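You operate a simulated robot arm through the tools that you are given. There is no shell and no other tool. Be economical: measure what you need, move in short steps, check, and stop when the job is done.

You are at the controls of a simulated two-armed robot. One attempt, no reset.

Task
Carry the black bucket with both arms and set it on the grey table.

The check looks at the end state, three seconds after you hand in, the way a careful person would. Anything else that was tipped, shoved, dropped, spilled or broken makes it a failure.

Robot
Two 7-joint arms with two-finger parallel grippers on one trunk, on a base that drives. Base frame: it is fixed to the floor where the robot stands at the start and does not move with it; the origin is under the middle of the robot, x ahead of it, y to its left, z up. Units: cm, rad, N and s.
The left shoulder is at the start at [2, 17, 107.8], the right one opposite. With the tool pointing down near the work surface each hand reaches from about 10 to 64 cm from the robot's upright axis, wherever it stands, measured 20 degrees to its own side. Places, roughly: black bucket (24x19x18 cm) [50, -20, 70]; grey table [-320, -100, 70]. Payload 3.8 kg a hand.
Tool frame (each hand has its own): the origin (TCP) lies between the finger pads and is the grasp point; the fingertips stand 3 cm ahead of it; z points along the fingers, y is the line along which they close. Largest opening 11 cm; finger width 2, thickness 1; the body of the gripper, 4.8 by 11.2 cm, starts 5.5 cm behind the TCP.
Orientation is that of the tool frame in the base frame, as a unit quaternion [x, y, z, w]. With the fingers straight down and closing along the base's y, the tool's x points along the base's -x, its y along +y and its z along -z.

Tools
- The arms move only by the tool move_arm. It takes "left_increments", "right_increments" or both (then of equal length, played together; a hand with none holds still); each is a list of rows, each an object (a shift or turn left out is 0, a gripper value left out holds the last) with "offset": the shift along the base's x, y, z in cm, a list of three; "delta_rot": the turn, a rotation vector about the base's x, y, z in rad, a list of three. In form: [{"offset": [x, y, z], "delta_rot": [ax, ay, az]}, ...]. A call has 1 to 20 rows; each row is the pose to reach, as a shift and turn from the pose commanded when the call began. "left_fingers" and "right_fingers" are, for a hand that has rows, the gripper command, from -1 (shut) to 1 (fully open), values between in proportion, set as the call begins (left out, the last holds). Each row takes 0.2 s and may step no farther than 5 cm and 0.15 rad from the row before; otherwise, or with a gripper value out of range, the whole call is refused. Where a pose cannot be reached the arm comes as near as it can. A force on the tool above 40 N (or 10 N above the force at the start of the call, whichever is more), or a blocked arm, ends the call early, and 0.2 s more pass. The fingers move at their own pace (about 7.2 cm/s each) and stop on an object; they squeeze with about 33 N. The grip force told is the motor's: it shows also when the fingers shut on nothing. Time passes only in rows, and 0.2 s behind the last, so rows that repeat a pose let the fingers close. It gives the time, the measured TCP pose, the force on the tool (base axes), the opening and the grip force at its end, in the units of the frame above (readings bear some noise), with the torque about the TCP (base axes, N m) and any sound that the robot's microphone picked up.
- Cameras (640 x 400 px; columns grow to the right, rows downward): "scene" is now at [9.4, -1.66, 120.38]; the picture's right is [-0.23, -0.97, 0.00], its down [-0.78, 0.18, -0.60] and it looks along [0.59, -0.14, -0.80] (base axes); focal length 267 px, centre (320, 200). "left" rides on the left gripper at [7.2, -1.7, -10.3] in its tool frame; the picture's right is [0.23, 0.97, 0.00], its down [-0.76, 0.18, -0.62] and it looks along [-0.61, 0.14, 0.78] (tool axes); focal length 222 px, centre (320, 200). "right" rides on the right gripper at [7.2, 1.7, -10.3] in its tool frame; the picture's right is [-0.23, 0.97, 0.00], its down [-0.76, -0.18, -0.62] and it looks along [-0.61, -0.14, 0.78] (tool axes); focal length 222 px, centre (320, 200). There is no depth. A picture from a camera that has moved, and an enlarged one, comes with that camera's place and axes in the base frame and with its lens.
- capture(camera): a new picture of that camera. The clock stands still meanwhile.
- lift_body(by): slides the trunk up (or, below 0, down) by that many cm; the arms and the scene camera ride with it, the base frame stays. It gives what a move gives, with no picture.
- steer(legs): drives the robot by 1 to 6 legs, each [ahead, turn to the left] in cm and rad, along the robot's own axes; the way and the turn of a leg run together, so that a leg with both is an arc; at most 150 cm and 3.142 rad a leg. The arms and the cameras ride along, it lands a little off, and it stops where it bumps. It gives what a move gives.
- turn_head(pan, tilt): turns the head with the scene camera to pan (to the left, within 1.396 rad either way) and tilt (down, from -0.506 to 1.204), counted from straight ahead of the robot. It gives what a move gives.
- inspect(camera, box): a new picture of the part [left, top, right, bottom] of that camera's present view, enlarged. The clock stands still meanwhile.
- hand_in(): hands the job in; it is judged then, once.

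Go step by step. Nothing tells you exact positions but the pictures and the camera data: compare them with the known pose of the tool, close in by small moves and look again before you grip or let go. The budget is 120 turns and 92 pictures, counting those below and the enlarged ones. Unless the task says otherwise, let go and move clear before handing in, and close with one line.

The tools are called after "Emit:" as a command line: name --argument value ..., lists and objects as JSON in quotes. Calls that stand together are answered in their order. move_arm: Moves the arms, as the interface text tells. Its arguments: {"type":"object","properties":{"left_increments":{"type":"array"},"left_fingers":{"type":"number"},"right_increments":{"type":"array"},"right_fingers":{"type":"number"}},"required":[]} The other tools are called the same way: lift_body (by) slides the trunk up or down; steer (legs) drives the base; turn_head (pan, tilt) turns the head that bears the scene camera; capture (camera) takes a picture; inspect (camera, box) takes an enlarged picture of a part of a camera's view; hand_in () hands the job in.

At the start:

```text
time_s: 0.0
left_position: [42.1, 2.69, 82.51]
left_tool_rot: [-0.001, 1.0, 0.0, 0.0]
left_contact_force: [-0.6, 0.2, -0.3]
left_moment: [0.01, 0.0, 0.0]
left_finger_gap: 10.98
left_gripper_force: 0.1
right_position: [32.53, -26.72, 81.87]
right_tool_rot: [0.0, 1.0, -0.001, 0.0]
right_contact_force: [0.0, 0.7, 0.0]
right_moment: [-0.03, -0.04, -0.03]
right_finger_gap: 11.02
right_gripper_force: 0.0
trunk travel left (down, up): [-17.5, 39.5]
robot x, y, heading: [-0.1, 0.17, 0.002]
head pan, tilt: [-0.232, 0.923]
```

scene: 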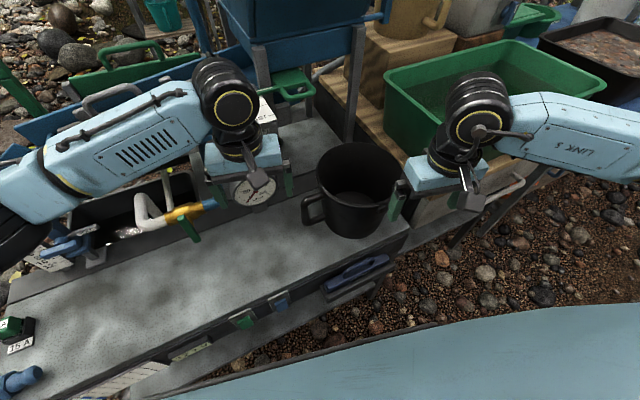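
right: 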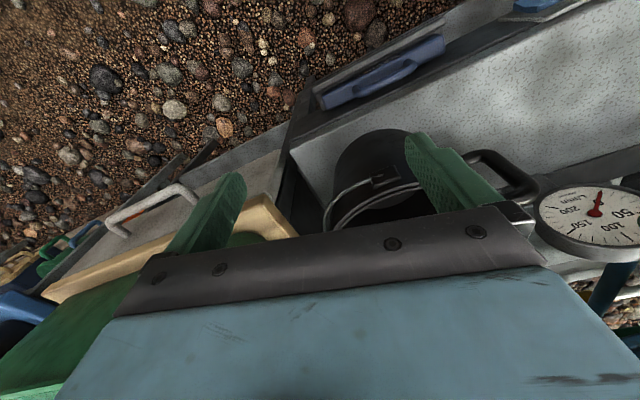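
left: 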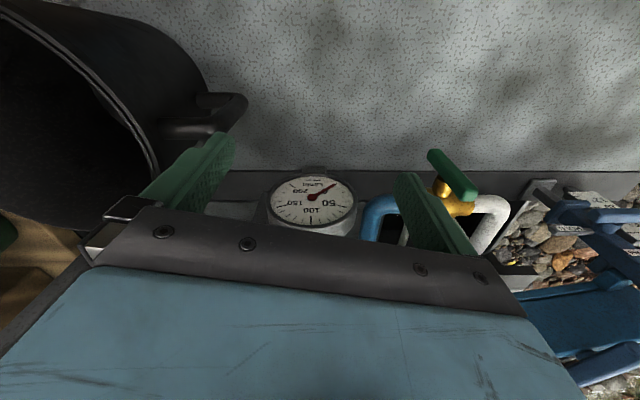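

I see the black bucket on the grey bench, with a handle towards the left of the picture and the right gripper near its right side. I'll look closer at its handles.

Emit:
inspect --camera "scene" --box '[260, 110, 460, 250]'

Emit:
inspect --camera "right" --box '[280, 80, 600, 280]'

```text
2.86 times, centred on (360, 180) of scene
camera zoom: at [9.4, -1.66, 120.38], right [-0.23, -0.97, 0.0], down [-0.78, 0.18, -0.6], along [0.59, -0.14, -0.8], focal length 764 px, centre (206, 257)
```

zoom: 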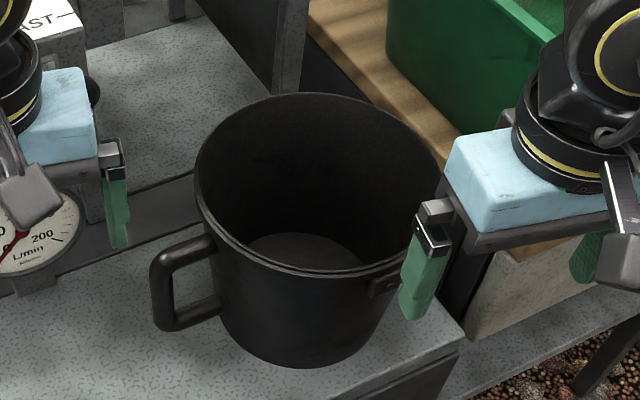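

```text
2.00 times, centred on (440, 180) of right
camera zoom: at [25.39, -25.09, 92.19], right [0.23, 0.97, 0.0], down [0.76, -0.18, 0.62], along [0.61, -0.14, -0.78], focal length 444 px, centre (80, 240)
```

zoom: 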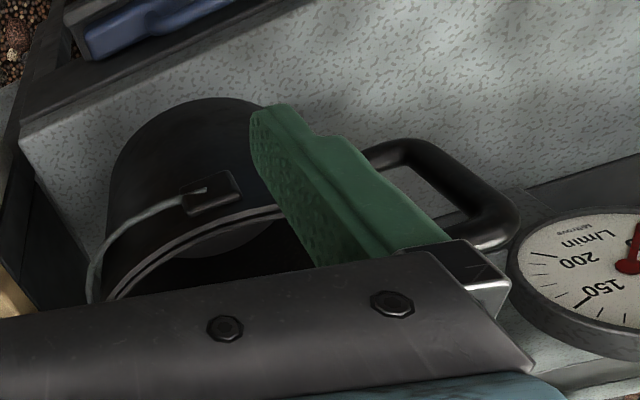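

The lug triangulates to about [37.7, -21.6, 74.6], so the rim is near z 76.5 with its centre around [46.5, -19.4], and the side handle points to +y. I'll move both hands up and out for a clear view of it.

Emit:
move_arm --right_increments '[{"offset": [0, -2, 4]}, {"offset": [0, -4, 8]}, {"offset": [0, -6, 12]}]' --left_increments '[{"offset": [0, 1, 4]}, {"offset": [0, 2, 8]}, {"offset": [0, 4, 12]}]'

Emit:
inspect --camera "scene" --box '[260, 110, 460, 250]'

Emit:
capture --camera "right"

Emit:
capture --camera "left"

```text
time_s: 0.8
left_position: [41.61, 7.27, 94.42]
left_tool_rot: [-0.001, 1.0, -0.001, -0.002]
left_contact_force: [0.6, 0.1, 0.3]
left_moment: [-0.03, 0.01, -0.01]
left_finger_gap: 11.02
left_gripper_force: 0.0
right_position: [32.54, -32.3, 93.92]
right_tool_rot: [0.0, 1.0, -0.001, 0.0]
right_contact_force: [-0.4, 0.7, 0.2]
right_moment: [-0.02, 0.01, -0.05]
right_finger_gap: 10.98
right_gripper_force: 0.0
trunk travel left (down, up): [-17.5, 39.5]
robot x, y, heading: [-0.07, -0.1, -0.0]
head pan, tilt: [-0.232, 0.923]
```

```text
2.86 times, centred on (360, 180) of scene
camera zoom: at [9.36, -1.62, 120.39], right [-0.23, -0.97, 0.0], down [-0.78, 0.18, -0.6], along [0.59, -0.14, -0.8], focal length 764 px, centre (206, 257)
```

zoom: 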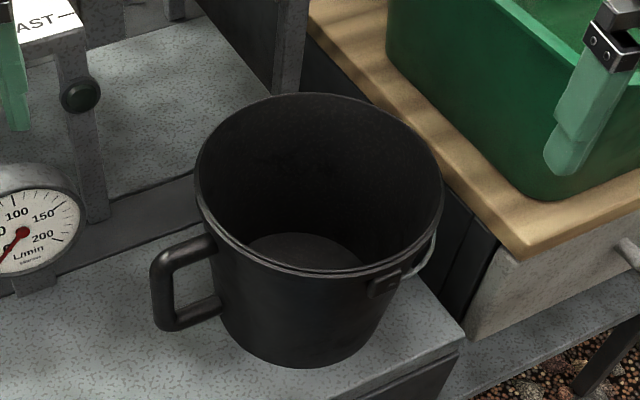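

```text
85 pictures are left
camera right: at [25.36, -30.72, 104.2], right [0.23, 0.97, 0.0], down [0.76, -0.18, 0.62], along [0.61, -0.14, -0.78], focal length 222 px, centre (320, 200)
```

right: 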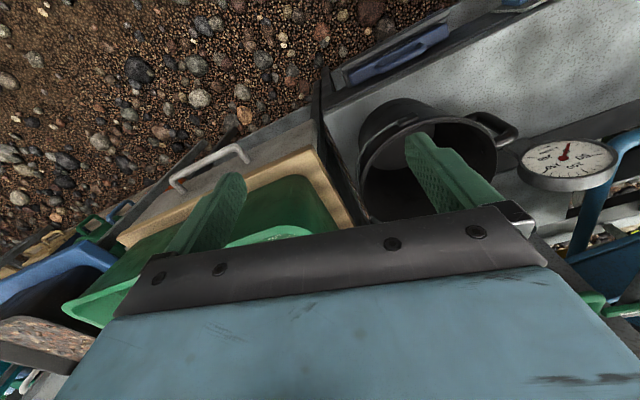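

```text
84 pictures are left
camera left: at [34.48, 5.46, 104.85], right [-0.23, 0.97, 0.0], down [0.76, 0.18, 0.62], along [0.61, 0.14, -0.78], focal length 222 px, centre (320, 200)
```

left: 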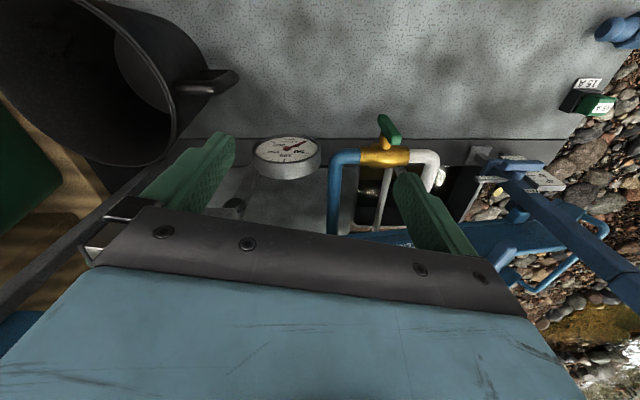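

The bail hangs on the -y side, the wooden crate top is at about z 69 beyond it, and the rim is centred near [47.3, -19.3, 76.5] with radius 9.5. I'll bring both hands above opposite rim points, left at 75° beside the handle and right at 255°, with the fingers partly open.

Emit:
move_arm --left_increments '[{"offset": [1.6, -3.4, -1.3], "delta_rot": [0, 0, -0.06]}, {"offset": [3.2, -6.8, -2.6], "delta_rot": [0, 0, -0.12]}, {"offset": [4.8, -10.2, -3.9], "delta_rot": [0, 0, -0.18]}, {"offset": [6.4, -13.6, -5.2], "delta_rot": [0, 0, -0.24]}, {"offset": [8, -17.1, -6.5], "delta_rot": [0, 0, -0.262]}]' --right_increments '[{"offset": [2.5, 0.8, -1.2], "delta_rot": [0, 0, -0.06]}, {"offset": [5, 1.6, -2.4], "delta_rot": [0, 0, -0.12]}, {"offset": [7.5, 2.4, -3.6], "delta_rot": [0, 0, -0.18]}, {"offset": [10, 3.2, -4.8], "delta_rot": [0, 0, -0.24]}, {"offset": [12.3, 4, -6], "delta_rot": [0, 0, -0.262]}]' --left_fingers -0.1 --right_fingers -0.1

Emit:
inspect --camera "scene" --box '[240, 70, 480, 220]'

Emit:
capture --camera "right"

Emit:
capture --camera "left"

```text
time_s: 1.8
left_position: [46.83, -6.5, 89.83]
left_tool_rot: [0.119, 0.993, 0.002, -0.015]
left_contact_force: [-21.0, 1.3, 2.2]
left_moment: [0.09, -0.45, 0.74]
left_finger_gap: 4.81
left_gripper_force: 0.0
right_position: [42.07, -29.59, 89.44]
right_tool_rot: [0.116, 0.993, 0.001, 0.001]
right_contact_force: [-0.6, -0.4, 0.4]
right_moment: [0.03, -0.04, -0.03]
right_finger_gap: 4.92
right_gripper_force: 0.0
trunk travel left (down, up): [-17.5, 39.5]
robot x, y, heading: [-0.21, -0.03, 0.001]
head pan, tilt: [-0.232, 0.923]
stopped in row 5 (left hand): the force on the tool passed its limit at 112 N (the readings are from after the stop); the commanded pose is now the measured one
```

```text
2.67 times, centred on (360, 145) of scene
camera zoom: at [8.88, -1.68, 120.41], right [-0.23, -0.97, 0.0], down [-0.77, 0.18, -0.61], along [0.59, -0.14, -0.8], focal length 713 px, centre (213, 347)
```

zoom: 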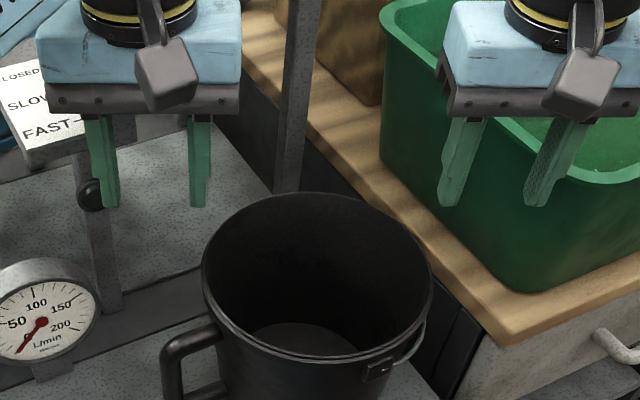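

```text
82 pictures are left
camera right: at [35.45, -26.27, 99.7], right [0.45, 0.89, 0.0], down [0.7, -0.35, 0.63], along [0.56, -0.28, -0.78], focal length 222 px, centre (320, 200)
```

right: 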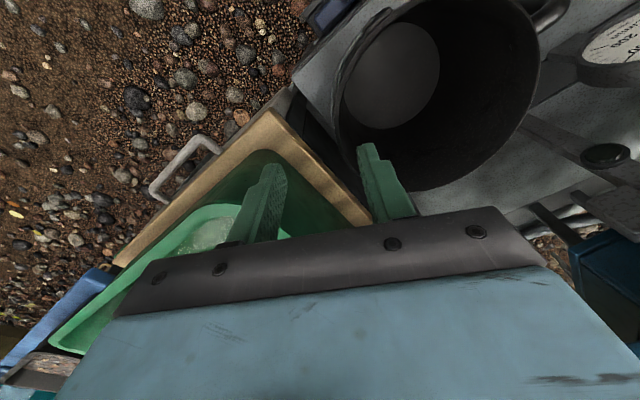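

```text
81 pictures are left
camera left: at [39.74, -6.54, 100.43], right [0.01, 1.0, 0.01], down [0.8, -0.01, 0.6], along [0.6, 0.0, -0.8], focal length 222 px, centre (320, 200)
```

left: 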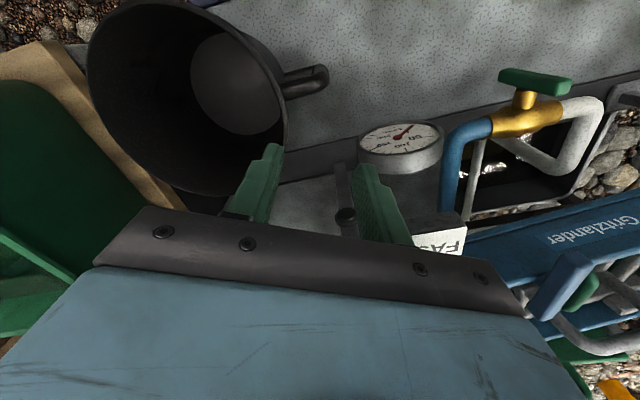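

The left gripper touched the fixed FAST/SLOW plate (its edge is near [48, -3, 92]), and it doesn't appear to have moved. I'll back away and take other rim points: left at 140° on the near side, right at 295°.

Emit:
move_arm --left_increments '[{"offset": [-2, 0, 0]}, {"offset": [-4, -1, 0], "delta_rot": [0, 0, 0.14]}, {"offset": [-5.5, -2.5, 0], "delta_rot": [0, 0, 0.28]}, {"offset": [-6.8, -4, 0], "delta_rot": [0, 0, 0.42]}, {"offset": [-6.8, -5, 0], "delta_rot": [0, 0, 0.56]}, {"offset": [-6.8, -6, -0.5], "delta_rot": [0, 0, 0.7]}, {"offset": [-6.8, -6.7, -1], "delta_rot": [0, 0, 0.84]}, {"offset": [-6.8, -6.7, -1.8], "delta_rot": [0, 0, 0.98]}, {"offset": [-6.8, -6.7, -1.8], "delta_rot": [0, 0, 1.11]}]' --right_increments '[{"offset": [0, 0, 0]}, {"offset": [1, 0.2, 0], "delta_rot": [0, 0, 0.1]}, {"offset": [2.5, 0.4, 0], "delta_rot": [0, 0, 0.2]}, {"offset": [4, 0.7, 0], "delta_rot": [0, 0, 0.3]}, {"offset": [5.5, 1, 0], "delta_rot": [0, 0, 0.4]}, {"offset": [7, 1.3, -0.4], "delta_rot": [0, 0, 0.5]}, {"offset": [8, 1.5, -0.8], "delta_rot": [0, 0, 0.6]}, {"offset": [9.2, 1.7, -1.4], "delta_rot": [0, 0, 0.676]}, {"offset": [9.2, 1.7, -1.4], "delta_rot": [0, 0, 0.676]}]'

Emit:
capture --camera "scene"

Emit:
capture --camera "right"

Emit:
capture --camera "left"

```text
time_s: 3.8
left_position: [40.58, -13.07, 87.87]
left_tool_rot: [-0.424, 0.905, -0.006, -0.014]
left_contact_force: [-0.7, 0.5, 0.7]
left_moment: [-0.01, 0.0, 0.0]
left_finger_gap: 4.97
left_gripper_force: 0.1
right_position: [51.79, -27.93, 87.99]
right_tool_rot: [-0.22, 0.975, 0.001, 0.0]
right_contact_force: [-0.4, -0.6, -0.4]
right_moment: [-0.01, 0.0, -0.01]
right_finger_gap: 4.94
right_gripper_force: 0.1
trunk travel left (down, up): [-17.5, 39.5]
robot x, y, heading: [-0.36, 0.07, -0.002]
head pan, tilt: [-0.232, 0.923]
```

```text
80 pictures are left
camera scene: at [9.36, -1.69, 120.38], right [-0.23, -0.97, 0.0], down [-0.78, 0.18, -0.6], along [0.59, -0.14, -0.8], focal length 267 px, centre (320, 200)
```

scene: 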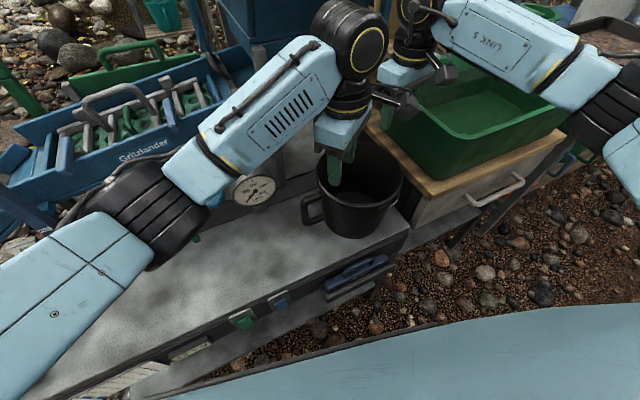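

```text
79 pictures are left
camera right: at [44.49, -29.49, 98.19], right [-0.21, 0.98, 0.0], down [0.76, 0.17, 0.62], along [0.61, 0.13, -0.78], focal length 222 px, centre (320, 200)
```

right: 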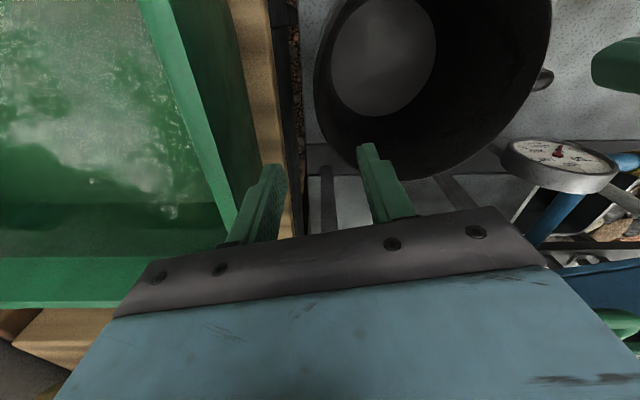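

```text
78 pictures are left
camera left: at [37.43, -19.49, 98.47], right [-0.89, 0.45, 0.01], down [0.36, 0.71, 0.6], along [0.26, 0.54, -0.8], focal length 222 px, centre (320, 200)
```

left: 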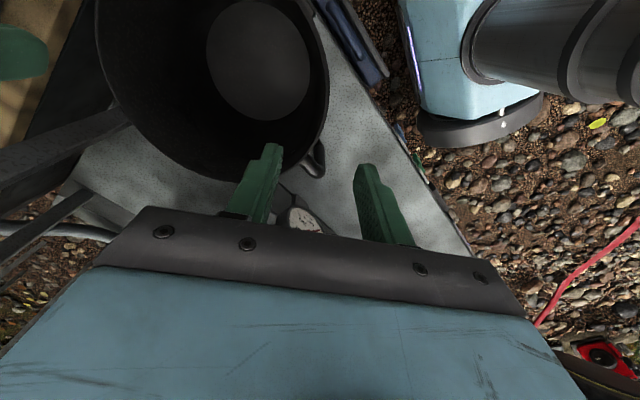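

Both TCP lines project onto the rim in their own cameras, and the tub clears the right gripper by about 2.5 cm. I'll lower both hands by 8 cm and look again.

Emit:
move_arm --left_increments '[{"offset": [0, 0, -2]}, {"offset": [0, 0, -4]}, {"offset": [0, 0, -6]}, {"offset": [0, 0, -8]}]' --right_increments '[{"offset": [0, 0, -2]}, {"offset": [0, 0, -4]}, {"offset": [0, 0, -6]}, {"offset": [0, 0, -8]}]'

Emit:
inspect --camera "scene" --box '[280, 50, 440, 250]'

Emit:
capture --camera "right"

Emit:
capture --camera "left"

```text
time_s: 4.8
left_position: [40.69, -13.12, 79.76]
left_tool_rot: [-0.423, 0.906, -0.007, -0.013]
left_contact_force: [-0.1, 0.3, -0.2]
left_moment: [0.01, 0.01, 0.01]
left_finger_gap: 4.94
left_gripper_force: 0.0
right_position: [51.61, -28.05, 79.74]
right_tool_rot: [-0.219, 0.976, 0.0, -0.001]
right_contact_force: [-0.4, 0.3, -0.3]
right_moment: [0.01, 0.02, 0.0]
right_finger_gap: 4.94
right_gripper_force: 0.0
trunk travel left (down, up): [-17.5, 39.5]
robot x, y, heading: [-0.2, -0.18, 0.001]
head pan, tilt: [-0.232, 0.923]
```

```text
2.00 times, centred on (360, 150) of scene
camera zoom: at [9.38, -1.7, 120.38], right [-0.23, -0.97, 0.0], down [-0.78, 0.18, -0.6], along [0.59, -0.14, -0.8], focal length 535 px, centre (240, 300)
```

zoom: 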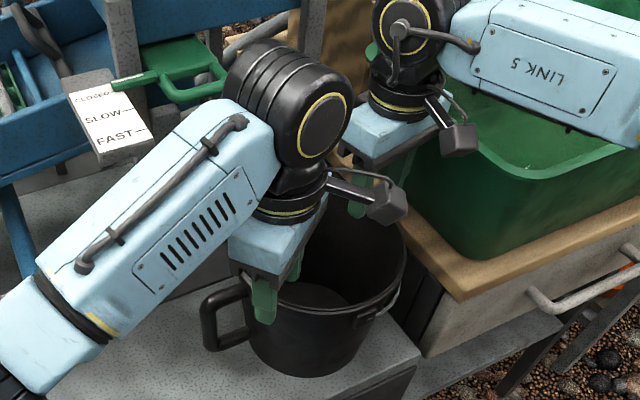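

```text
76 pictures are left
camera right: at [44.37, -29.51, 90.1], right [-0.21, 0.98, 0.0], down [0.77, 0.17, 0.62], along [0.61, 0.13, -0.78], focal length 222 px, centre (320, 200)
```

right: 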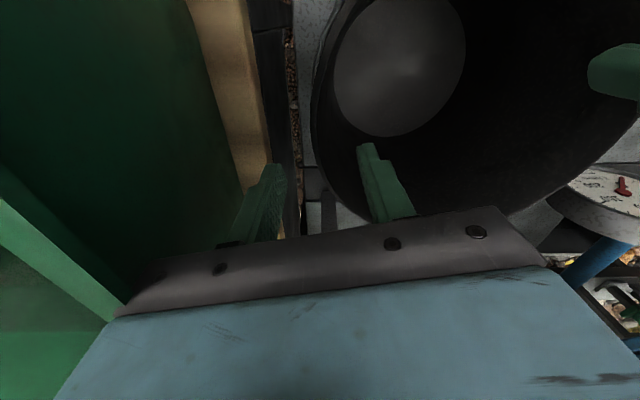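

```text
75 pictures are left
camera left: at [37.53, -19.45, 90.38], right [-0.89, 0.45, 0.01], down [0.36, 0.71, 0.6], along [0.27, 0.54, -0.8], focal length 222 px, centre (320, 200)
```

left: 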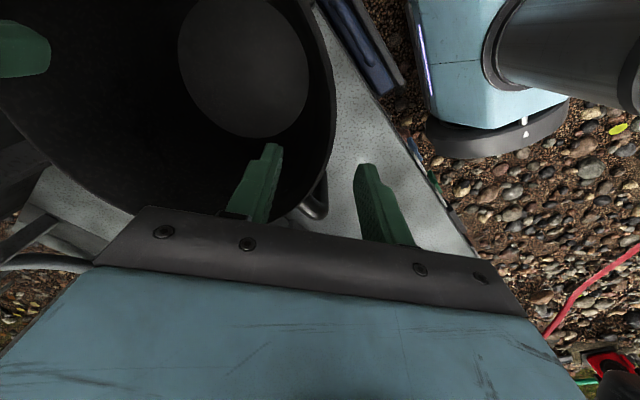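

The rim lies between the fingers on both hands. I'll go down another 4.3 cm, then look before closing.

Emit:
move_arm --left_increments '[{"offset": [0, 0, -1.5]}, {"offset": [0, 0, -3]}, {"offset": [0, 0, -4.3]}]' --right_increments '[{"offset": [0, 0, -1.5]}, {"offset": [0, 0, -3]}, {"offset": [0, 0, -4.3]}]'

Emit:
capture --camera "right"

Emit:
capture --camera "left"

Emit:
inspect --camera "scene" --box '[280, 80, 440, 250]'

```text
time_s: 5.6
left_position: [41.14, -12.7, 75.82]
left_tool_rot: [-0.428, 0.904, -0.006, -0.01]
left_contact_force: [-0.2, -0.4, -0.2]
left_moment: [-0.01, 0.0, -0.01]
left_finger_gap: 4.94
left_gripper_force: 0.0
right_position: [51.49, -27.88, 75.55]
right_tool_rot: [-0.219, 0.976, 0.0, -0.001]
right_contact_force: [0.4, -0.2, 0.2]
right_moment: [0.01, 0.02, -0.02]
right_finger_gap: 4.94
right_gripper_force: 0.0
trunk travel left (down, up): [-17.5, 39.5]
robot x, y, heading: [-0.03, 0.08, -0.003]
head pan, tilt: [-0.232, 0.923]
```

```text
74 pictures are left
camera right: at [44.33, -29.41, 85.84], right [-0.21, 0.98, 0.0], down [0.77, 0.17, 0.62], along [0.61, 0.13, -0.78], focal length 222 px, centre (320, 200)
```

right: 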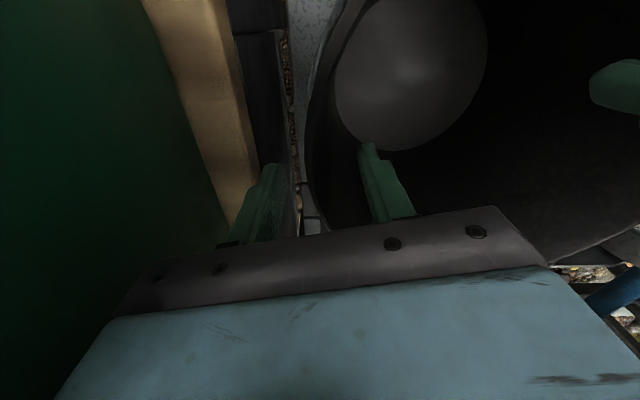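

```text
73 pictures are left
camera left: at [37.97, -19.1, 86.38], right [-0.9, 0.44, 0.0], down [0.35, 0.71, 0.61], along [0.27, 0.54, -0.8], focal length 222 px, centre (320, 200)
```

left: 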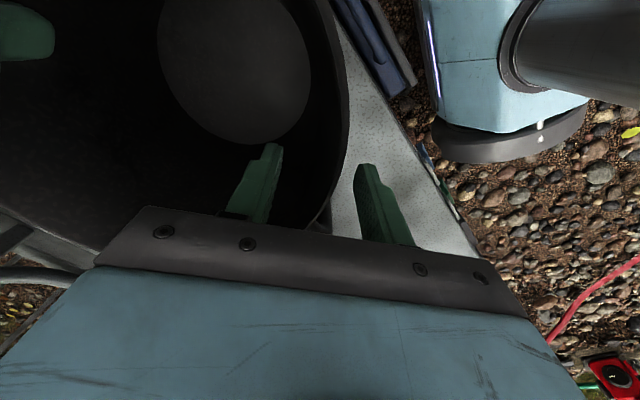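

```text
2.35 times, centred on (360, 165) of scene
camera zoom: at [9.38, -1.68, 120.38], right [-0.23, -0.97, 0.0], down [-0.78, 0.18, -0.6], along [0.59, -0.14, -0.8], focal length 629 px, centre (226, 282)
```

zoom: 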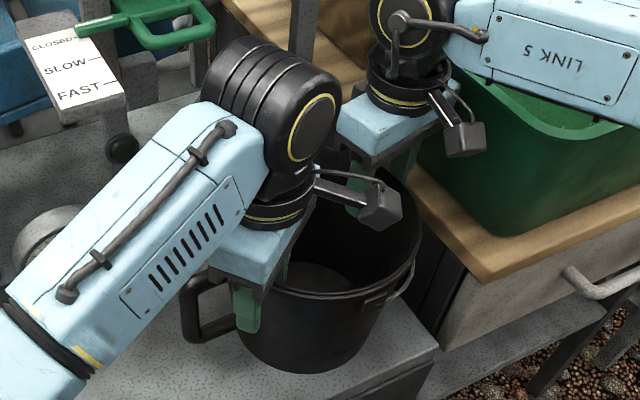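

Both rims are centred between the pads. Closing both grippers.

Emit:
move_arm --left_increments '[{"offset": [0, 0, 0]}, {"offset": [0, 0, 0]}, {"offset": [0, 0, 0]}, {"offset": [0, 0, 0]}, {"offset": [0, 0, 0]}]' --right_increments '[{"offset": [0, 0, 0]}, {"offset": [0, 0, 0]}, {"offset": [0, 0, 0]}, {"offset": [0, 0, 0]}, {"offset": [0, 0, 0]}]' --left_fingers -1 --right_fingers -1

Emit:
turn_head --pan 1.39 --tilt 0.5

Emit:
capture --camera "scene"

Emit:
turn_head --pan -1.39 --tilt 0.5

Emit:
capture --camera "scene"

```text
time_s: 6.8
left_position: [41.11, -12.91, 75.83]
left_tool_rot: [-0.425, 0.905, -0.013, -0.009]
left_contact_force: [14.6, -36.1, 2.7]
left_moment: [-1.87, -0.64, -0.84]
left_finger_gap: 1.1
left_gripper_force: 33.1
right_position: [51.39, -27.07, 75.53]
right_tool_rot: [-0.222, 0.975, 0.008, -0.002]
right_contact_force: [-14.6, 36.0, 0.9]
right_moment: [1.7, 0.52, -0.65]
right_finger_gap: 0.86
right_gripper_force: 32.8
trunk travel left (down, up): [-17.5, 39.5]
robot x, y, heading: [0.24, -0.16, -0.001]
head pan, tilt: [-0.232, 0.923]
```

```text
time_s: 8.5
left_position: [40.99, -12.94, 75.78]
left_tool_rot: [-0.427, 0.904, -0.012, -0.008]
left_contact_force: [15.1, -36.4, 4.2]
left_moment: [-1.73, -0.73, -0.78]
left_finger_gap: 1.13
left_gripper_force: 32.1
right_position: [51.3, -27.15, 75.67]
right_tool_rot: [-0.224, 0.975, 0.008, -0.003]
right_contact_force: [-15.3, 35.4, 0.5]
right_moment: [1.73, 0.63, -0.69]
right_finger_gap: 0.87
right_gripper_force: 33.0
trunk travel left (down, up): [-17.5, 39.5]
robot x, y, heading: [0.1, -0.13, -0.005]
head pan, tilt: [1.389, 0.499]
```

```text
71 pictures are left
camera scene: at [3.77, 8.97, 123.94], right [0.98, -0.18, 0.0], down [-0.09, -0.47, -0.88], along [0.16, 0.86, -0.48], focal length 267 px, centre (320, 200)
```

scene: 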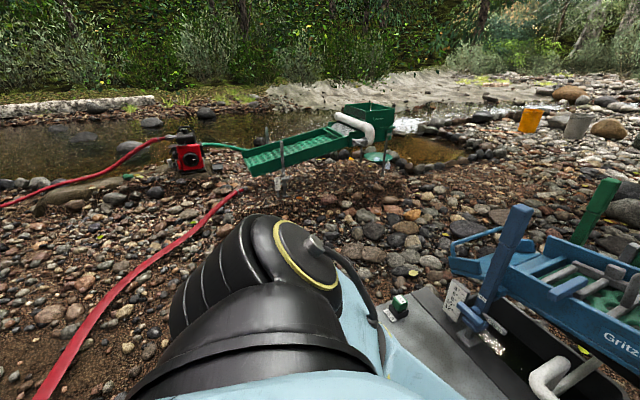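

```text
time_s: 11.0
left_position: [41.26, -12.93, 75.75]
left_tool_rot: [-0.426, 0.905, -0.013, -0.009]
left_contact_force: [16.2, -35.4, 3.4]
left_moment: [-1.52, -1.07, -0.73]
left_finger_gap: 1.16
left_gripper_force: 32.7
right_position: [51.37, -27.11, 75.58]
right_tool_rot: [-0.223, 0.975, 0.007, -0.002]
right_contact_force: [-15.7, 35.3, 0.0]
right_moment: [1.7, 0.65, -0.66]
right_finger_gap: 0.87
right_gripper_force: 33.6
trunk travel left (down, up): [-17.5, 39.5]
robot x, y, heading: [-0.28, -0.41, 0.002]
head pan, tilt: [-1.389, 0.499]
```

```text
70 pictures are left
camera scene: at [3.77, -8.92, 123.94], right [-0.98, -0.18, 0.0], down [-0.09, 0.47, -0.88], along [0.16, -0.86, -0.48], focal length 267 px, centre (320, 200)
```

scene: 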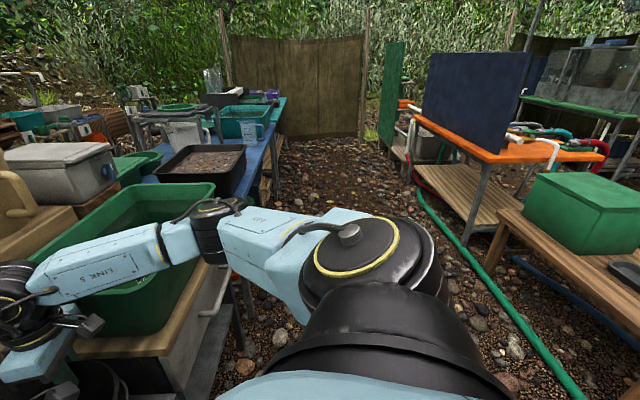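

The rim is gripped on both sides (gaps 1.1 and 0.9 cm), but the hands pull against each other with about 38 N. I'll ease that tension before lifting.

Emit:
move_arm --left_increments '[{"offset": [0.05, -0.12, 0]}, {"offset": [0.1, -0.25, 0]}, {"offset": [0.1, -0.25, 0]}]' --right_increments '[{"offset": [-0.1, 0.3, 0]}, {"offset": [-0.2, 0.55, 0]}, {"offset": [-0.2, 0.55, 0]}]'

Emit:
turn_head --pan -0.232 --tilt 0.923

```text
time_s: 11.8
left_position: [41.8, -12.1, 75.53]
left_tool_rot: [-0.431, 0.902, -0.007, -0.003]
left_contact_force: [2.1, -36.1, 27.2]
left_moment: [-1.69, -0.87, -0.86]
left_finger_gap: 1.32
left_gripper_force: 33.2
right_position: [51.11, -26.83, 75.71]
right_tool_rot: [-0.221, 0.975, 0.005, 0.001]
right_contact_force: [-8.8, 26.2, 5.4]
right_moment: [1.64, 1.16, -0.66]
right_finger_gap: 0.94
right_gripper_force: 33.0
trunk travel left (down, up): [-17.5, 39.5]
robot x, y, heading: [-0.27, 0.21, 0.001]
head pan, tilt: [-1.389, 0.499]
```

```text
time_s: 13.1
left_position: [41.97, -12.11, 75.4]
left_tool_rot: [-0.433, 0.901, -0.006, -0.002]
left_contact_force: [2.8, -30.5, 15.1]
left_moment: [-1.95, -0.44, -0.93]
left_finger_gap: 1.34
left_gripper_force: 33.7
right_position: [51.29, -27.05, 75.59]
right_tool_rot: [-0.221, 0.975, 0.004, -0.001]
right_contact_force: [-7.3, 26.1, 3.3]
right_moment: [1.85, 0.06, -0.71]
right_finger_gap: 0.99
right_gripper_force: 33.4
trunk travel left (down, up): [-17.5, 39.5]
robot x, y, heading: [0.13, 0.15, 0.004]
head pan, tilt: [-0.232, 0.923]
```

The left hand shifted more than commanded, so I'll look at both grips before going on.

Emit:
inspect --camera "scene" --box '[280, 80, 440, 250]'

Emit:
capture --camera "left"

Emit:
capture --camera "right"

```text
2.35 times, centred on (360, 165) of scene
camera zoom: at [9.2, -1.7, 120.4], right [-0.23, -0.97, 0.0], down [-0.77, 0.18, -0.6], along [0.59, -0.14, -0.8], focal length 629 px, centre (226, 282)
```

zoom: 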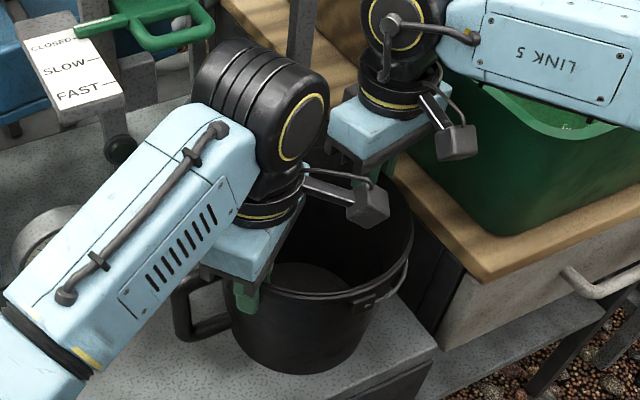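

```text
68 pictures are left
camera left: at [38.67, -18.64, 85.97], right [-0.9, 0.43, -0.01], down [0.34, 0.71, 0.61], along [0.27, 0.55, -0.79], focal length 222 px, centre (320, 200)
```

left: 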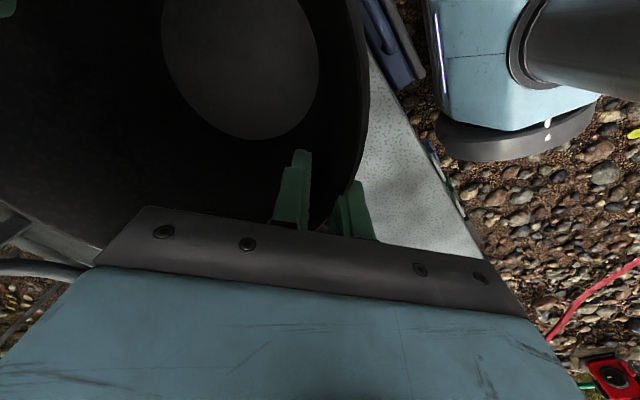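

```text
67 pictures are left
camera right: at [43.98, -28.6, 85.93], right [-0.21, 0.98, 0.01], down [0.77, 0.16, 0.62], along [0.61, 0.14, -0.78], focal length 222 px, centre (320, 200)
```

right: 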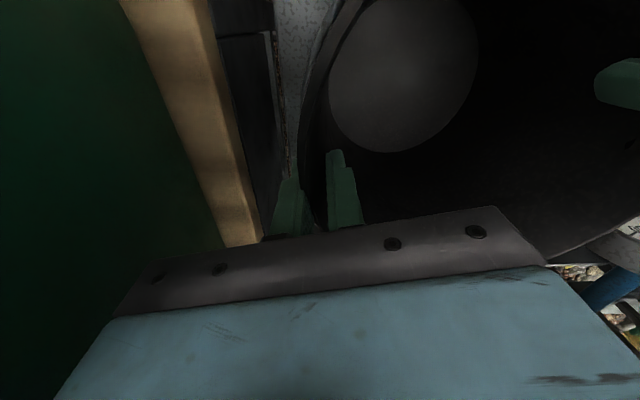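

The left grip slid about 1 cm along the rim but is still holding, and the hands still pull apart along y by about 28 N. I'll ease the left hand a little towards -y.

Emit:
move_arm --left_increments '[{"offset": [0, -0.3, 0]}, {"offset": [0, -0.6, 0]}, {"offset": [0, -0.6, 0]}]' --right_increments '[{"offset": [0, 0, 0]}, {"offset": [0, 0, 0]}, {"offset": [0, 0, 0]}]'

```text
time_s: 13.5
left_position: [42.49, -11.72, 75.35]
left_tool_rot: [-0.433, 0.902, -0.007, 0.002]
left_contact_force: [-10.9, -5.7, 13.8]
left_moment: [-1.35, -0.93, -0.83]
left_finger_gap: 1.42
left_gripper_force: 33.1
right_position: [51.35, -26.69, 75.59]
right_tool_rot: [-0.221, 0.975, 0.007, 0.0]
right_contact_force: [6.6, 4.1, 0.6]
right_moment: [1.37, 0.55, -0.65]
right_finger_gap: 0.97
right_gripper_force: 33.0
trunk travel left (down, up): [-17.5, 39.5]
robot x, y, heading: [-0.27, -0.45, 0.004]
head pan, tilt: [-0.232, 0.923]
stopped in row 1 (left hand): the force on the tool passed its limit at 47 N (the readings are from after the stop); the commanded pose is now the measured one
```

The forces have dropped to about 10 N. Now a trial lift of 2 cm with both hands.

Emit:
move_arm --left_increments '[{"offset": [0, 0, 0.5]}, {"offset": [0, 0, 1]}, {"offset": [0, 0, 1.5]}, {"offset": [0, 0, 2]}, {"offset": [0, 0, 2]}]' --right_increments '[{"offset": [0, 0, 0.5]}, {"offset": [0, 0, 1]}, {"offset": [0, 0, 1.5]}, {"offset": [0, 0, 2]}, {"offset": [0, 0, 2]}]'

Emit:
inspect --camera "scene" --box '[280, 80, 440, 250]'

Emit:
capture --camera "left"

```text
time_s: 14.3
left_position: [43.17, -10.39, 75.94]
left_tool_rot: [-0.439, 0.898, -0.003, 0.004]
left_contact_force: [-7.7, -3.9, 0.4]
left_moment: [-1.51, -0.92, -1.0]
left_finger_gap: 1.78
left_gripper_force: 32.4
right_position: [51.26, -25.89, 76.9]
right_tool_rot: [-0.226, 0.974, 0.015, -0.001]
right_contact_force: [7.7, 3.5, -2.5]
right_moment: [1.2, 0.73, -0.63]
right_finger_gap: 0.88
right_gripper_force: 32.4
trunk travel left (down, up): [-17.5, 39.5]
robot x, y, heading: [-0.11, 0.28, 0.001]
head pan, tilt: [-0.232, 0.923]
stopped in row 4 (right hand): the force on the tool passed its limit at 42 N (the readings are from after the stop); the commanded pose is now the measured one
```

```text
2.35 times, centred on (360, 165) of scene
camera zoom: at [9.38, -1.68, 120.38], right [-0.23, -0.97, 0.0], down [-0.78, 0.18, -0.6], along [0.59, -0.14, -0.8], focal length 629 px, centre (226, 282)
```

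zoom: 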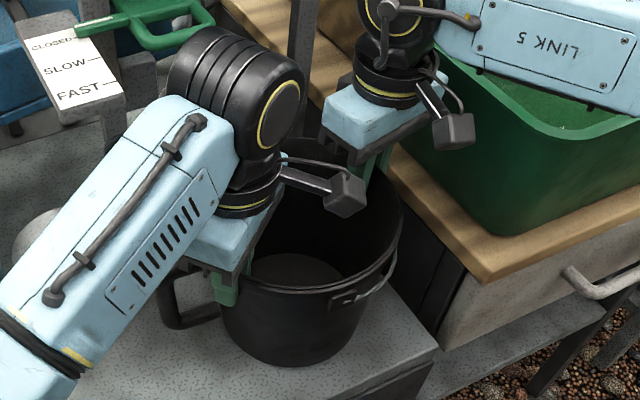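

```text
65 pictures are left
camera left: at [39.86, -17.15, 86.28], right [-0.91, 0.42, -0.01], down [0.32, 0.71, 0.63], along [0.27, 0.56, -0.78], focal length 222 px, centre (320, 200)
```

left: 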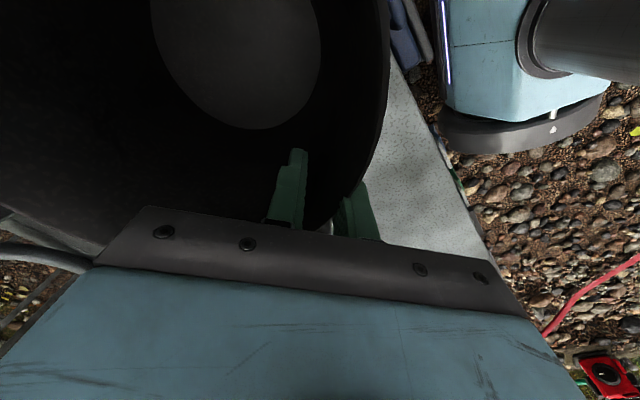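

Both hands are drifting towards +y, which looks like the left wrist being at its limit this low down. I'll set the rim back down, release both hands and re-grip with the trunk lowered, so that the trunk can do the lifting.

Emit:
move_arm --right_increments '[{"offset": [0, 0, -0.5]}, {"offset": [0, 0, -1.0]}, {"offset": [0, 0, -1.2]}]'

Emit:
move_arm --left_increments '[{"offset": [0, 0, 0]}, {"offset": [0, 0, 0]}, {"offset": [0, 0, 0]}, {"offset": [0, 0, 0]}]' --left_fingers -0.1

Emit:
capture --camera "left"

Emit:
inspect --camera "scene" --box '[280, 80, 440, 250]'

```text
time_s: 15.1
left_position: [43.0, -10.5, 75.78]
left_tool_rot: [-0.441, 0.897, -0.002, 0.005]
left_contact_force: [-5.4, -7.6, -2.5]
left_moment: [-1.32, -0.78, -0.78]
left_finger_gap: 1.5
left_gripper_force: 33.2
right_position: [51.12, -25.93, 75.6]
right_tool_rot: [-0.226, 0.974, 0.013, -0.002]
right_contact_force: [5.0, 6.7, 0.4]
right_moment: [1.48, 0.91, -0.62]
right_finger_gap: 1.19
right_gripper_force: 33.2
trunk travel left (down, up): [-17.5, 39.5]
robot x, y, heading: [-0.04, -0.0, 0.002]
head pan, tilt: [-0.232, 0.923]
```

```text
time_s: 16.1
left_position: [43.13, -10.29, 75.85]
left_tool_rot: [-0.442, 0.897, -0.001, 0.005]
left_contact_force: [0.0, 0.7, 0.5]
left_moment: [0.02, 0.01, 0.0]
left_finger_gap: 4.94
left_gripper_force: 0.1
right_position: [51.03, -26.0, 75.58]
right_tool_rot: [-0.226, 0.974, 0.012, -0.002]
right_contact_force: [4.5, 0.4, 10.8]
right_moment: [1.32, 0.68, -0.54]
right_finger_gap: 0.77
right_gripper_force: 33.0
trunk travel left (down, up): [-17.5, 39.5]
robot x, y, heading: [-0.15, -0.26, 0.001]
head pan, tilt: [-0.232, 0.923]
```

```text
64 pictures are left
camera left: at [39.85, -17.1, 86.17], right [-0.91, 0.41, -0.01], down [0.32, 0.71, 0.63], along [0.27, 0.57, -0.78], focal length 222 px, centre (320, 200)
```

left: 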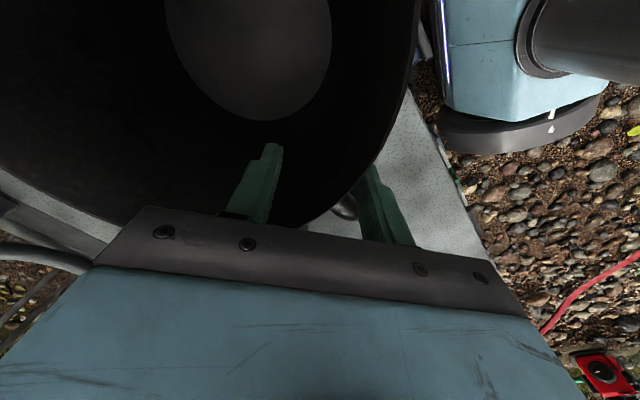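

```text
2.35 times, centred on (360, 165) of scene
camera zoom: at [9.33, -1.67, 120.39], right [-0.23, -0.97, 0.0], down [-0.78, 0.18, -0.6], along [0.59, -0.14, -0.8], focal length 629 px, centre (226, 282)
```

zoom: 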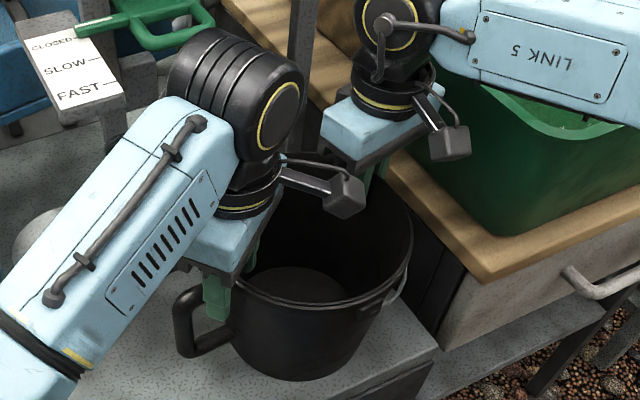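

The bucket stands free on the bench and the left hand is open around the rim. I'll release the right hand, raise both, and lower the trunk.

Emit:
move_arm --right_increments '[{"offset": [0, 0, 0]}, {"offset": [0, 0, 0]}, {"offset": [0, 0, 0]}, {"offset": [0, 0, 0]}]' --right_fingers -0.1

Emit:
move_arm --left_increments '[{"offset": [0, 0, 2]}, {"offset": [0, 0, 4]}, {"offset": [-1, -1, 7]}, {"offset": [-2.3, -2.3, 10]}, {"offset": [-2.3, -2.3, 14]}]' --right_increments '[{"offset": [0, 0, 2]}, {"offset": [0, 0, 4]}, {"offset": [0, 0, 7]}, {"offset": [0, 0, 10]}, {"offset": [0, 0, 14]}]'

Emit:
capture --camera "scene"

Emit:
capture --camera "left"

Emit:
capture --camera "right"

```text
time_s: 17.1
left_position: [43.09, -10.48, 75.76]
left_tool_rot: [-0.441, 0.897, -0.002, 0.005]
left_contact_force: [-0.8, 0.1, -0.6]
left_moment: [-0.02, 0.02, 0.02]
left_finger_gap: 4.93
left_gripper_force: 0.1
right_position: [51.1, -25.92, 75.51]
right_tool_rot: [-0.227, 0.974, 0.013, -0.003]
right_contact_force: [-0.6, -0.4, 0.9]
right_moment: [0.02, -0.02, 0.02]
right_finger_gap: 4.93
right_gripper_force: 0.0
trunk travel left (down, up): [-17.5, 39.5]
robot x, y, heading: [-0.11, -0.06, -0.001]
head pan, tilt: [-0.232, 0.923]
```

```text
time_s: 18.3
left_position: [40.58, -12.89, 90.17]
left_tool_rot: [-0.44, 0.898, -0.003, 0.004]
left_contact_force: [1.0, 0.2, 0.1]
left_moment: [0.01, -0.02, 0.02]
left_finger_gap: 4.94
left_gripper_force: 0.0
right_position: [50.95, -26.01, 89.25]
right_tool_rot: [-0.227, 0.974, 0.012, -0.002]
right_contact_force: [-1.1, -0.3, 0.4]
right_moment: [-0.01, 0.0, 0.01]
right_finger_gap: 4.96
right_gripper_force: 0.0
trunk travel left (down, up): [-17.5, 39.5]
robot x, y, heading: [0.43, 0.27, -0.001]
head pan, tilt: [-0.232, 0.923]
```

```text
62 pictures are left
camera scene: at [9.34, -1.66, 120.39], right [-0.23, -0.97, 0.0], down [-0.78, 0.18, -0.6], along [0.59, -0.14, -0.8], focal length 267 px, centre (320, 200)
```

scene: 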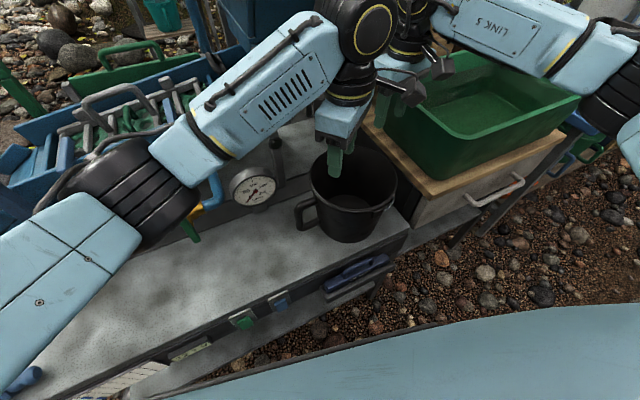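

```text
61 pictures are left
camera left: at [37.31, -19.64, 100.54], right [-0.91, 0.42, -0.01], down [0.32, 0.71, 0.63], along [0.27, 0.57, -0.78], focal length 222 px, centre (320, 200)
```

left: 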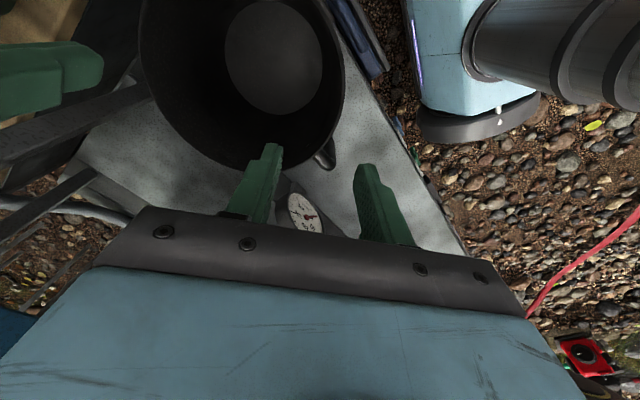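

```text
60 pictures are left
camera right: at [43.76, -27.96, 99.68], right [-0.23, 0.97, 0.02], down [0.77, 0.16, 0.62], along [0.6, 0.16, -0.78], focal length 222 px, centre (320, 200)
```

right: 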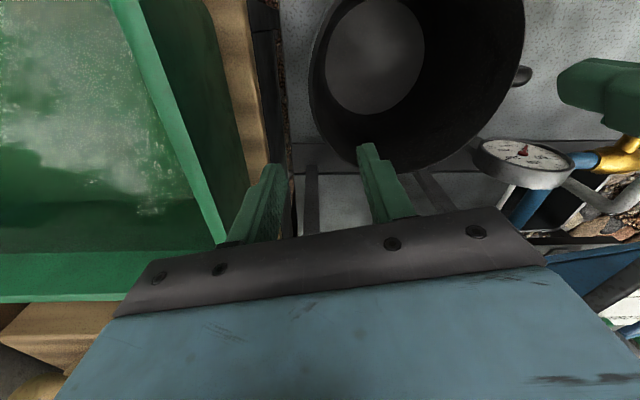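

The bucket has shifted to about [44, -17]. I'll look at how its foot sits relative to the bench edge.

Emit:
inspect --camera "scene" --box '[280, 140, 420, 270]'

```text
3.08 times, centred on (350, 205) of scene
camera zoom: at [9.34, -1.66, 120.39], right [-0.23, -0.97, 0.0], down [-0.78, 0.18, -0.6], along [0.59, -0.14, -0.8], focal length 823 px, centre (228, 185)
```

zoom: 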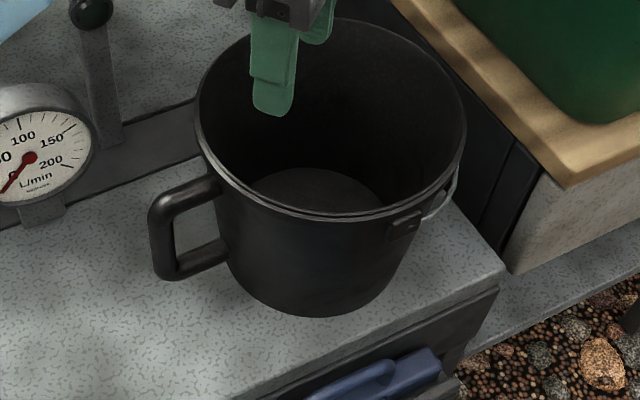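

The foot is about 3 cm inside the edge, and the rim centre is now near [46.1, -17.5]. I'll lower the trunk 8 cm and then realign the left hand with a little less yaw.

Emit:
lift_body --by -8

Emit:
move_arm --left_increments '[{"offset": [-0.7, 0.8, 0], "delta_rot": [0, 0, -0.1]}, {"offset": [-1.4, 1.6, 0], "delta_rot": [0, 0, -0.2]}, {"offset": [-1.4, 1.6, 0], "delta_rot": [0, 0, -0.2]}]' --right_increments '[{"offset": [0, 0, 0.3]}, {"offset": [-0.1, 0.3, 0.6]}, {"offset": [-0.1, 0.3, 0.6]}]'

Emit:
capture --camera "scene"

Emit:
capture --camera "left"

Emit:
capture --camera "right"

```text
time_s: 19.5
left_position: [40.7, -12.83, 82.07]
left_tool_rot: [-0.439, 0.898, -0.003, 0.004]
left_contact_force: [0.1, -0.4, -0.5]
left_moment: [0.0, 0.03, 0.01]
left_finger_gap: 4.93
left_gripper_force: 0.1
right_position: [50.87, -26.09, 81.41]
right_tool_rot: [-0.226, 0.974, 0.013, -0.002]
right_contact_force: [0.5, 0.2, 0.3]
right_moment: [-0.01, -0.03, 0.0]
right_finger_gap: 4.95
right_gripper_force: 0.0
trunk travel left (down, up): [-9.5, 47.5]
robot x, y, heading: [-0.14, -0.26, 0.001]
head pan, tilt: [-0.232, 0.923]
```

```text
time_s: 20.3
left_position: [39.22, -11.1, 82.23]
left_tool_rot: [-0.347, 0.938, -0.002, 0.004]
left_contact_force: [-0.2, 0.5, 0.9]
left_moment: [-0.03, 0.02, 0.03]
left_finger_gap: 4.93
left_gripper_force: 0.1
right_position: [50.83, -25.74, 81.91]
right_tool_rot: [-0.227, 0.974, 0.013, -0.003]
right_contact_force: [-0.1, 0.5, 0.0]
right_moment: [-0.01, -0.01, -0.06]
right_finger_gap: 4.98
right_gripper_force: 0.0
trunk travel left (down, up): [-9.5, 47.5]
robot x, y, heading: [0.1, 0.16, 0.001]
head pan, tilt: [-0.232, 0.923]
```

```text
58 pictures are left
camera scene: at [9.36, -1.69, 112.38], right [-0.23, -0.97, 0.0], down [-0.78, 0.18, -0.6], along [0.59, -0.14, -0.8], focal length 267 px, centre (320, 200)
```

scene: 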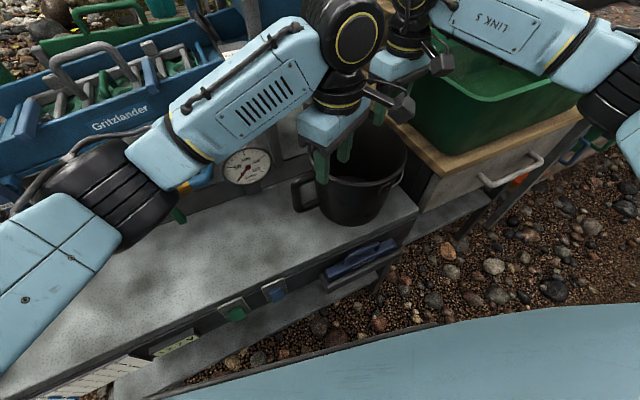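

```text
57 pictures are left
camera left: at [34.7, -17.04, 92.49], right [-0.81, 0.59, -0.01], down [0.46, 0.63, 0.63], along [0.38, 0.5, -0.78], focal length 222 px, centre (320, 200)
```

left: 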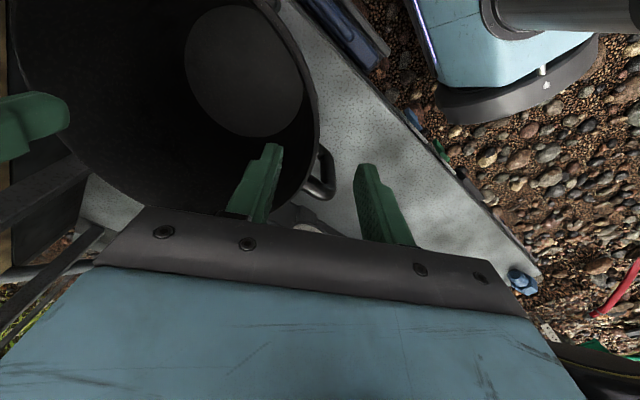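

```text
56 pictures are left
camera right: at [43.76, -27.66, 92.27], right [-0.23, 0.97, 0.03], down [0.77, 0.16, 0.62], along [0.6, 0.16, -0.78], focal length 222 px, centre (320, 200)
```

right: 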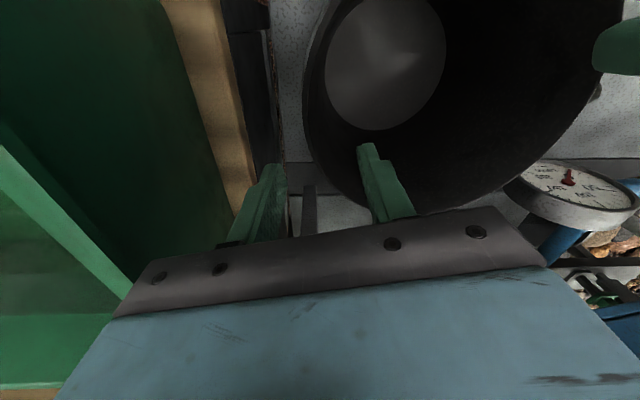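

Both hands line up with the rim. Descending to z 75.6.

Emit:
move_arm --left_increments '[{"offset": [0, 0, -2.2]}, {"offset": [0, 0, -4.4]}, {"offset": [0, 0, -6.5]}, {"offset": [0, 0, -6.5]}]' --right_increments '[{"offset": [0, 0, -2.2]}, {"offset": [0, 0, -4.3]}, {"offset": [0, 0, -6.3]}, {"offset": [0, 0, -6.3]}]'

Emit:
capture --camera "left"

Emit:
capture --camera "right"

```text
time_s: 21.3
left_position: [39.28, -11.0, 75.56]
left_tool_rot: [-0.348, 0.938, -0.003, 0.004]
left_contact_force: [0.6, 0.7, 0.1]
left_moment: [-0.01, -0.01, 0.0]
left_finger_gap: 4.98
left_gripper_force: 0.1
right_position: [50.93, -25.89, 75.76]
right_tool_rot: [-0.226, 0.974, 0.012, -0.002]
right_contact_force: [-0.8, 0.4, 0.9]
right_moment: [0.03, 0.0, -0.03]
right_finger_gap: 4.96
right_gripper_force: 0.1
trunk travel left (down, up): [-9.5, 47.5]
robot x, y, heading: [0.33, -0.3, 0.001]
head pan, tilt: [-0.232, 0.923]
```

```text
55 pictures are left
camera left: at [34.75, -17.01, 85.96], right [-0.81, 0.59, -0.01], down [0.46, 0.63, 0.63], along [0.38, 0.5, -0.78], focal length 222 px, centre (320, 200)
```

left: 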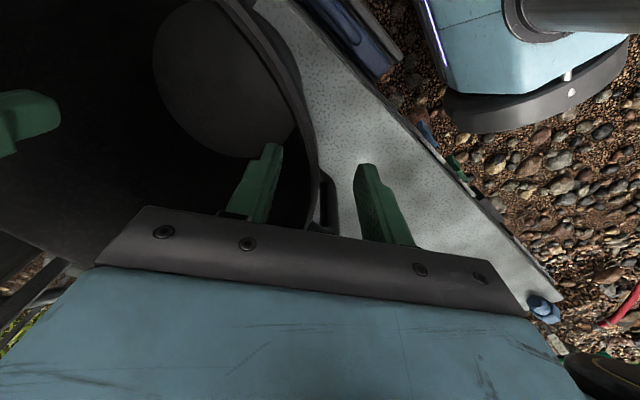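

```text
54 pictures are left
camera right: at [43.77, -27.81, 86.12], right [-0.23, 0.97, 0.02], down [0.77, 0.16, 0.62], along [0.6, 0.16, -0.78], focal length 222 px, centre (320, 200)
```

right: 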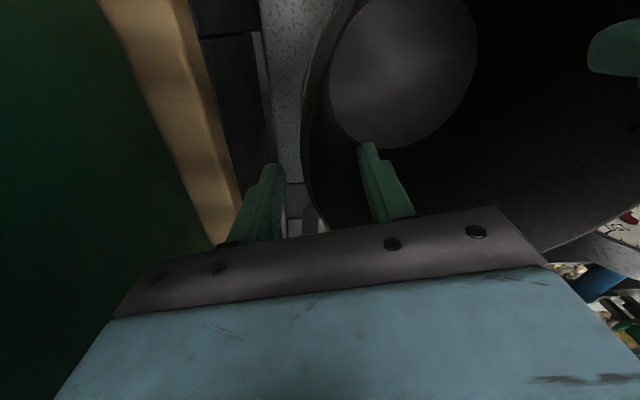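

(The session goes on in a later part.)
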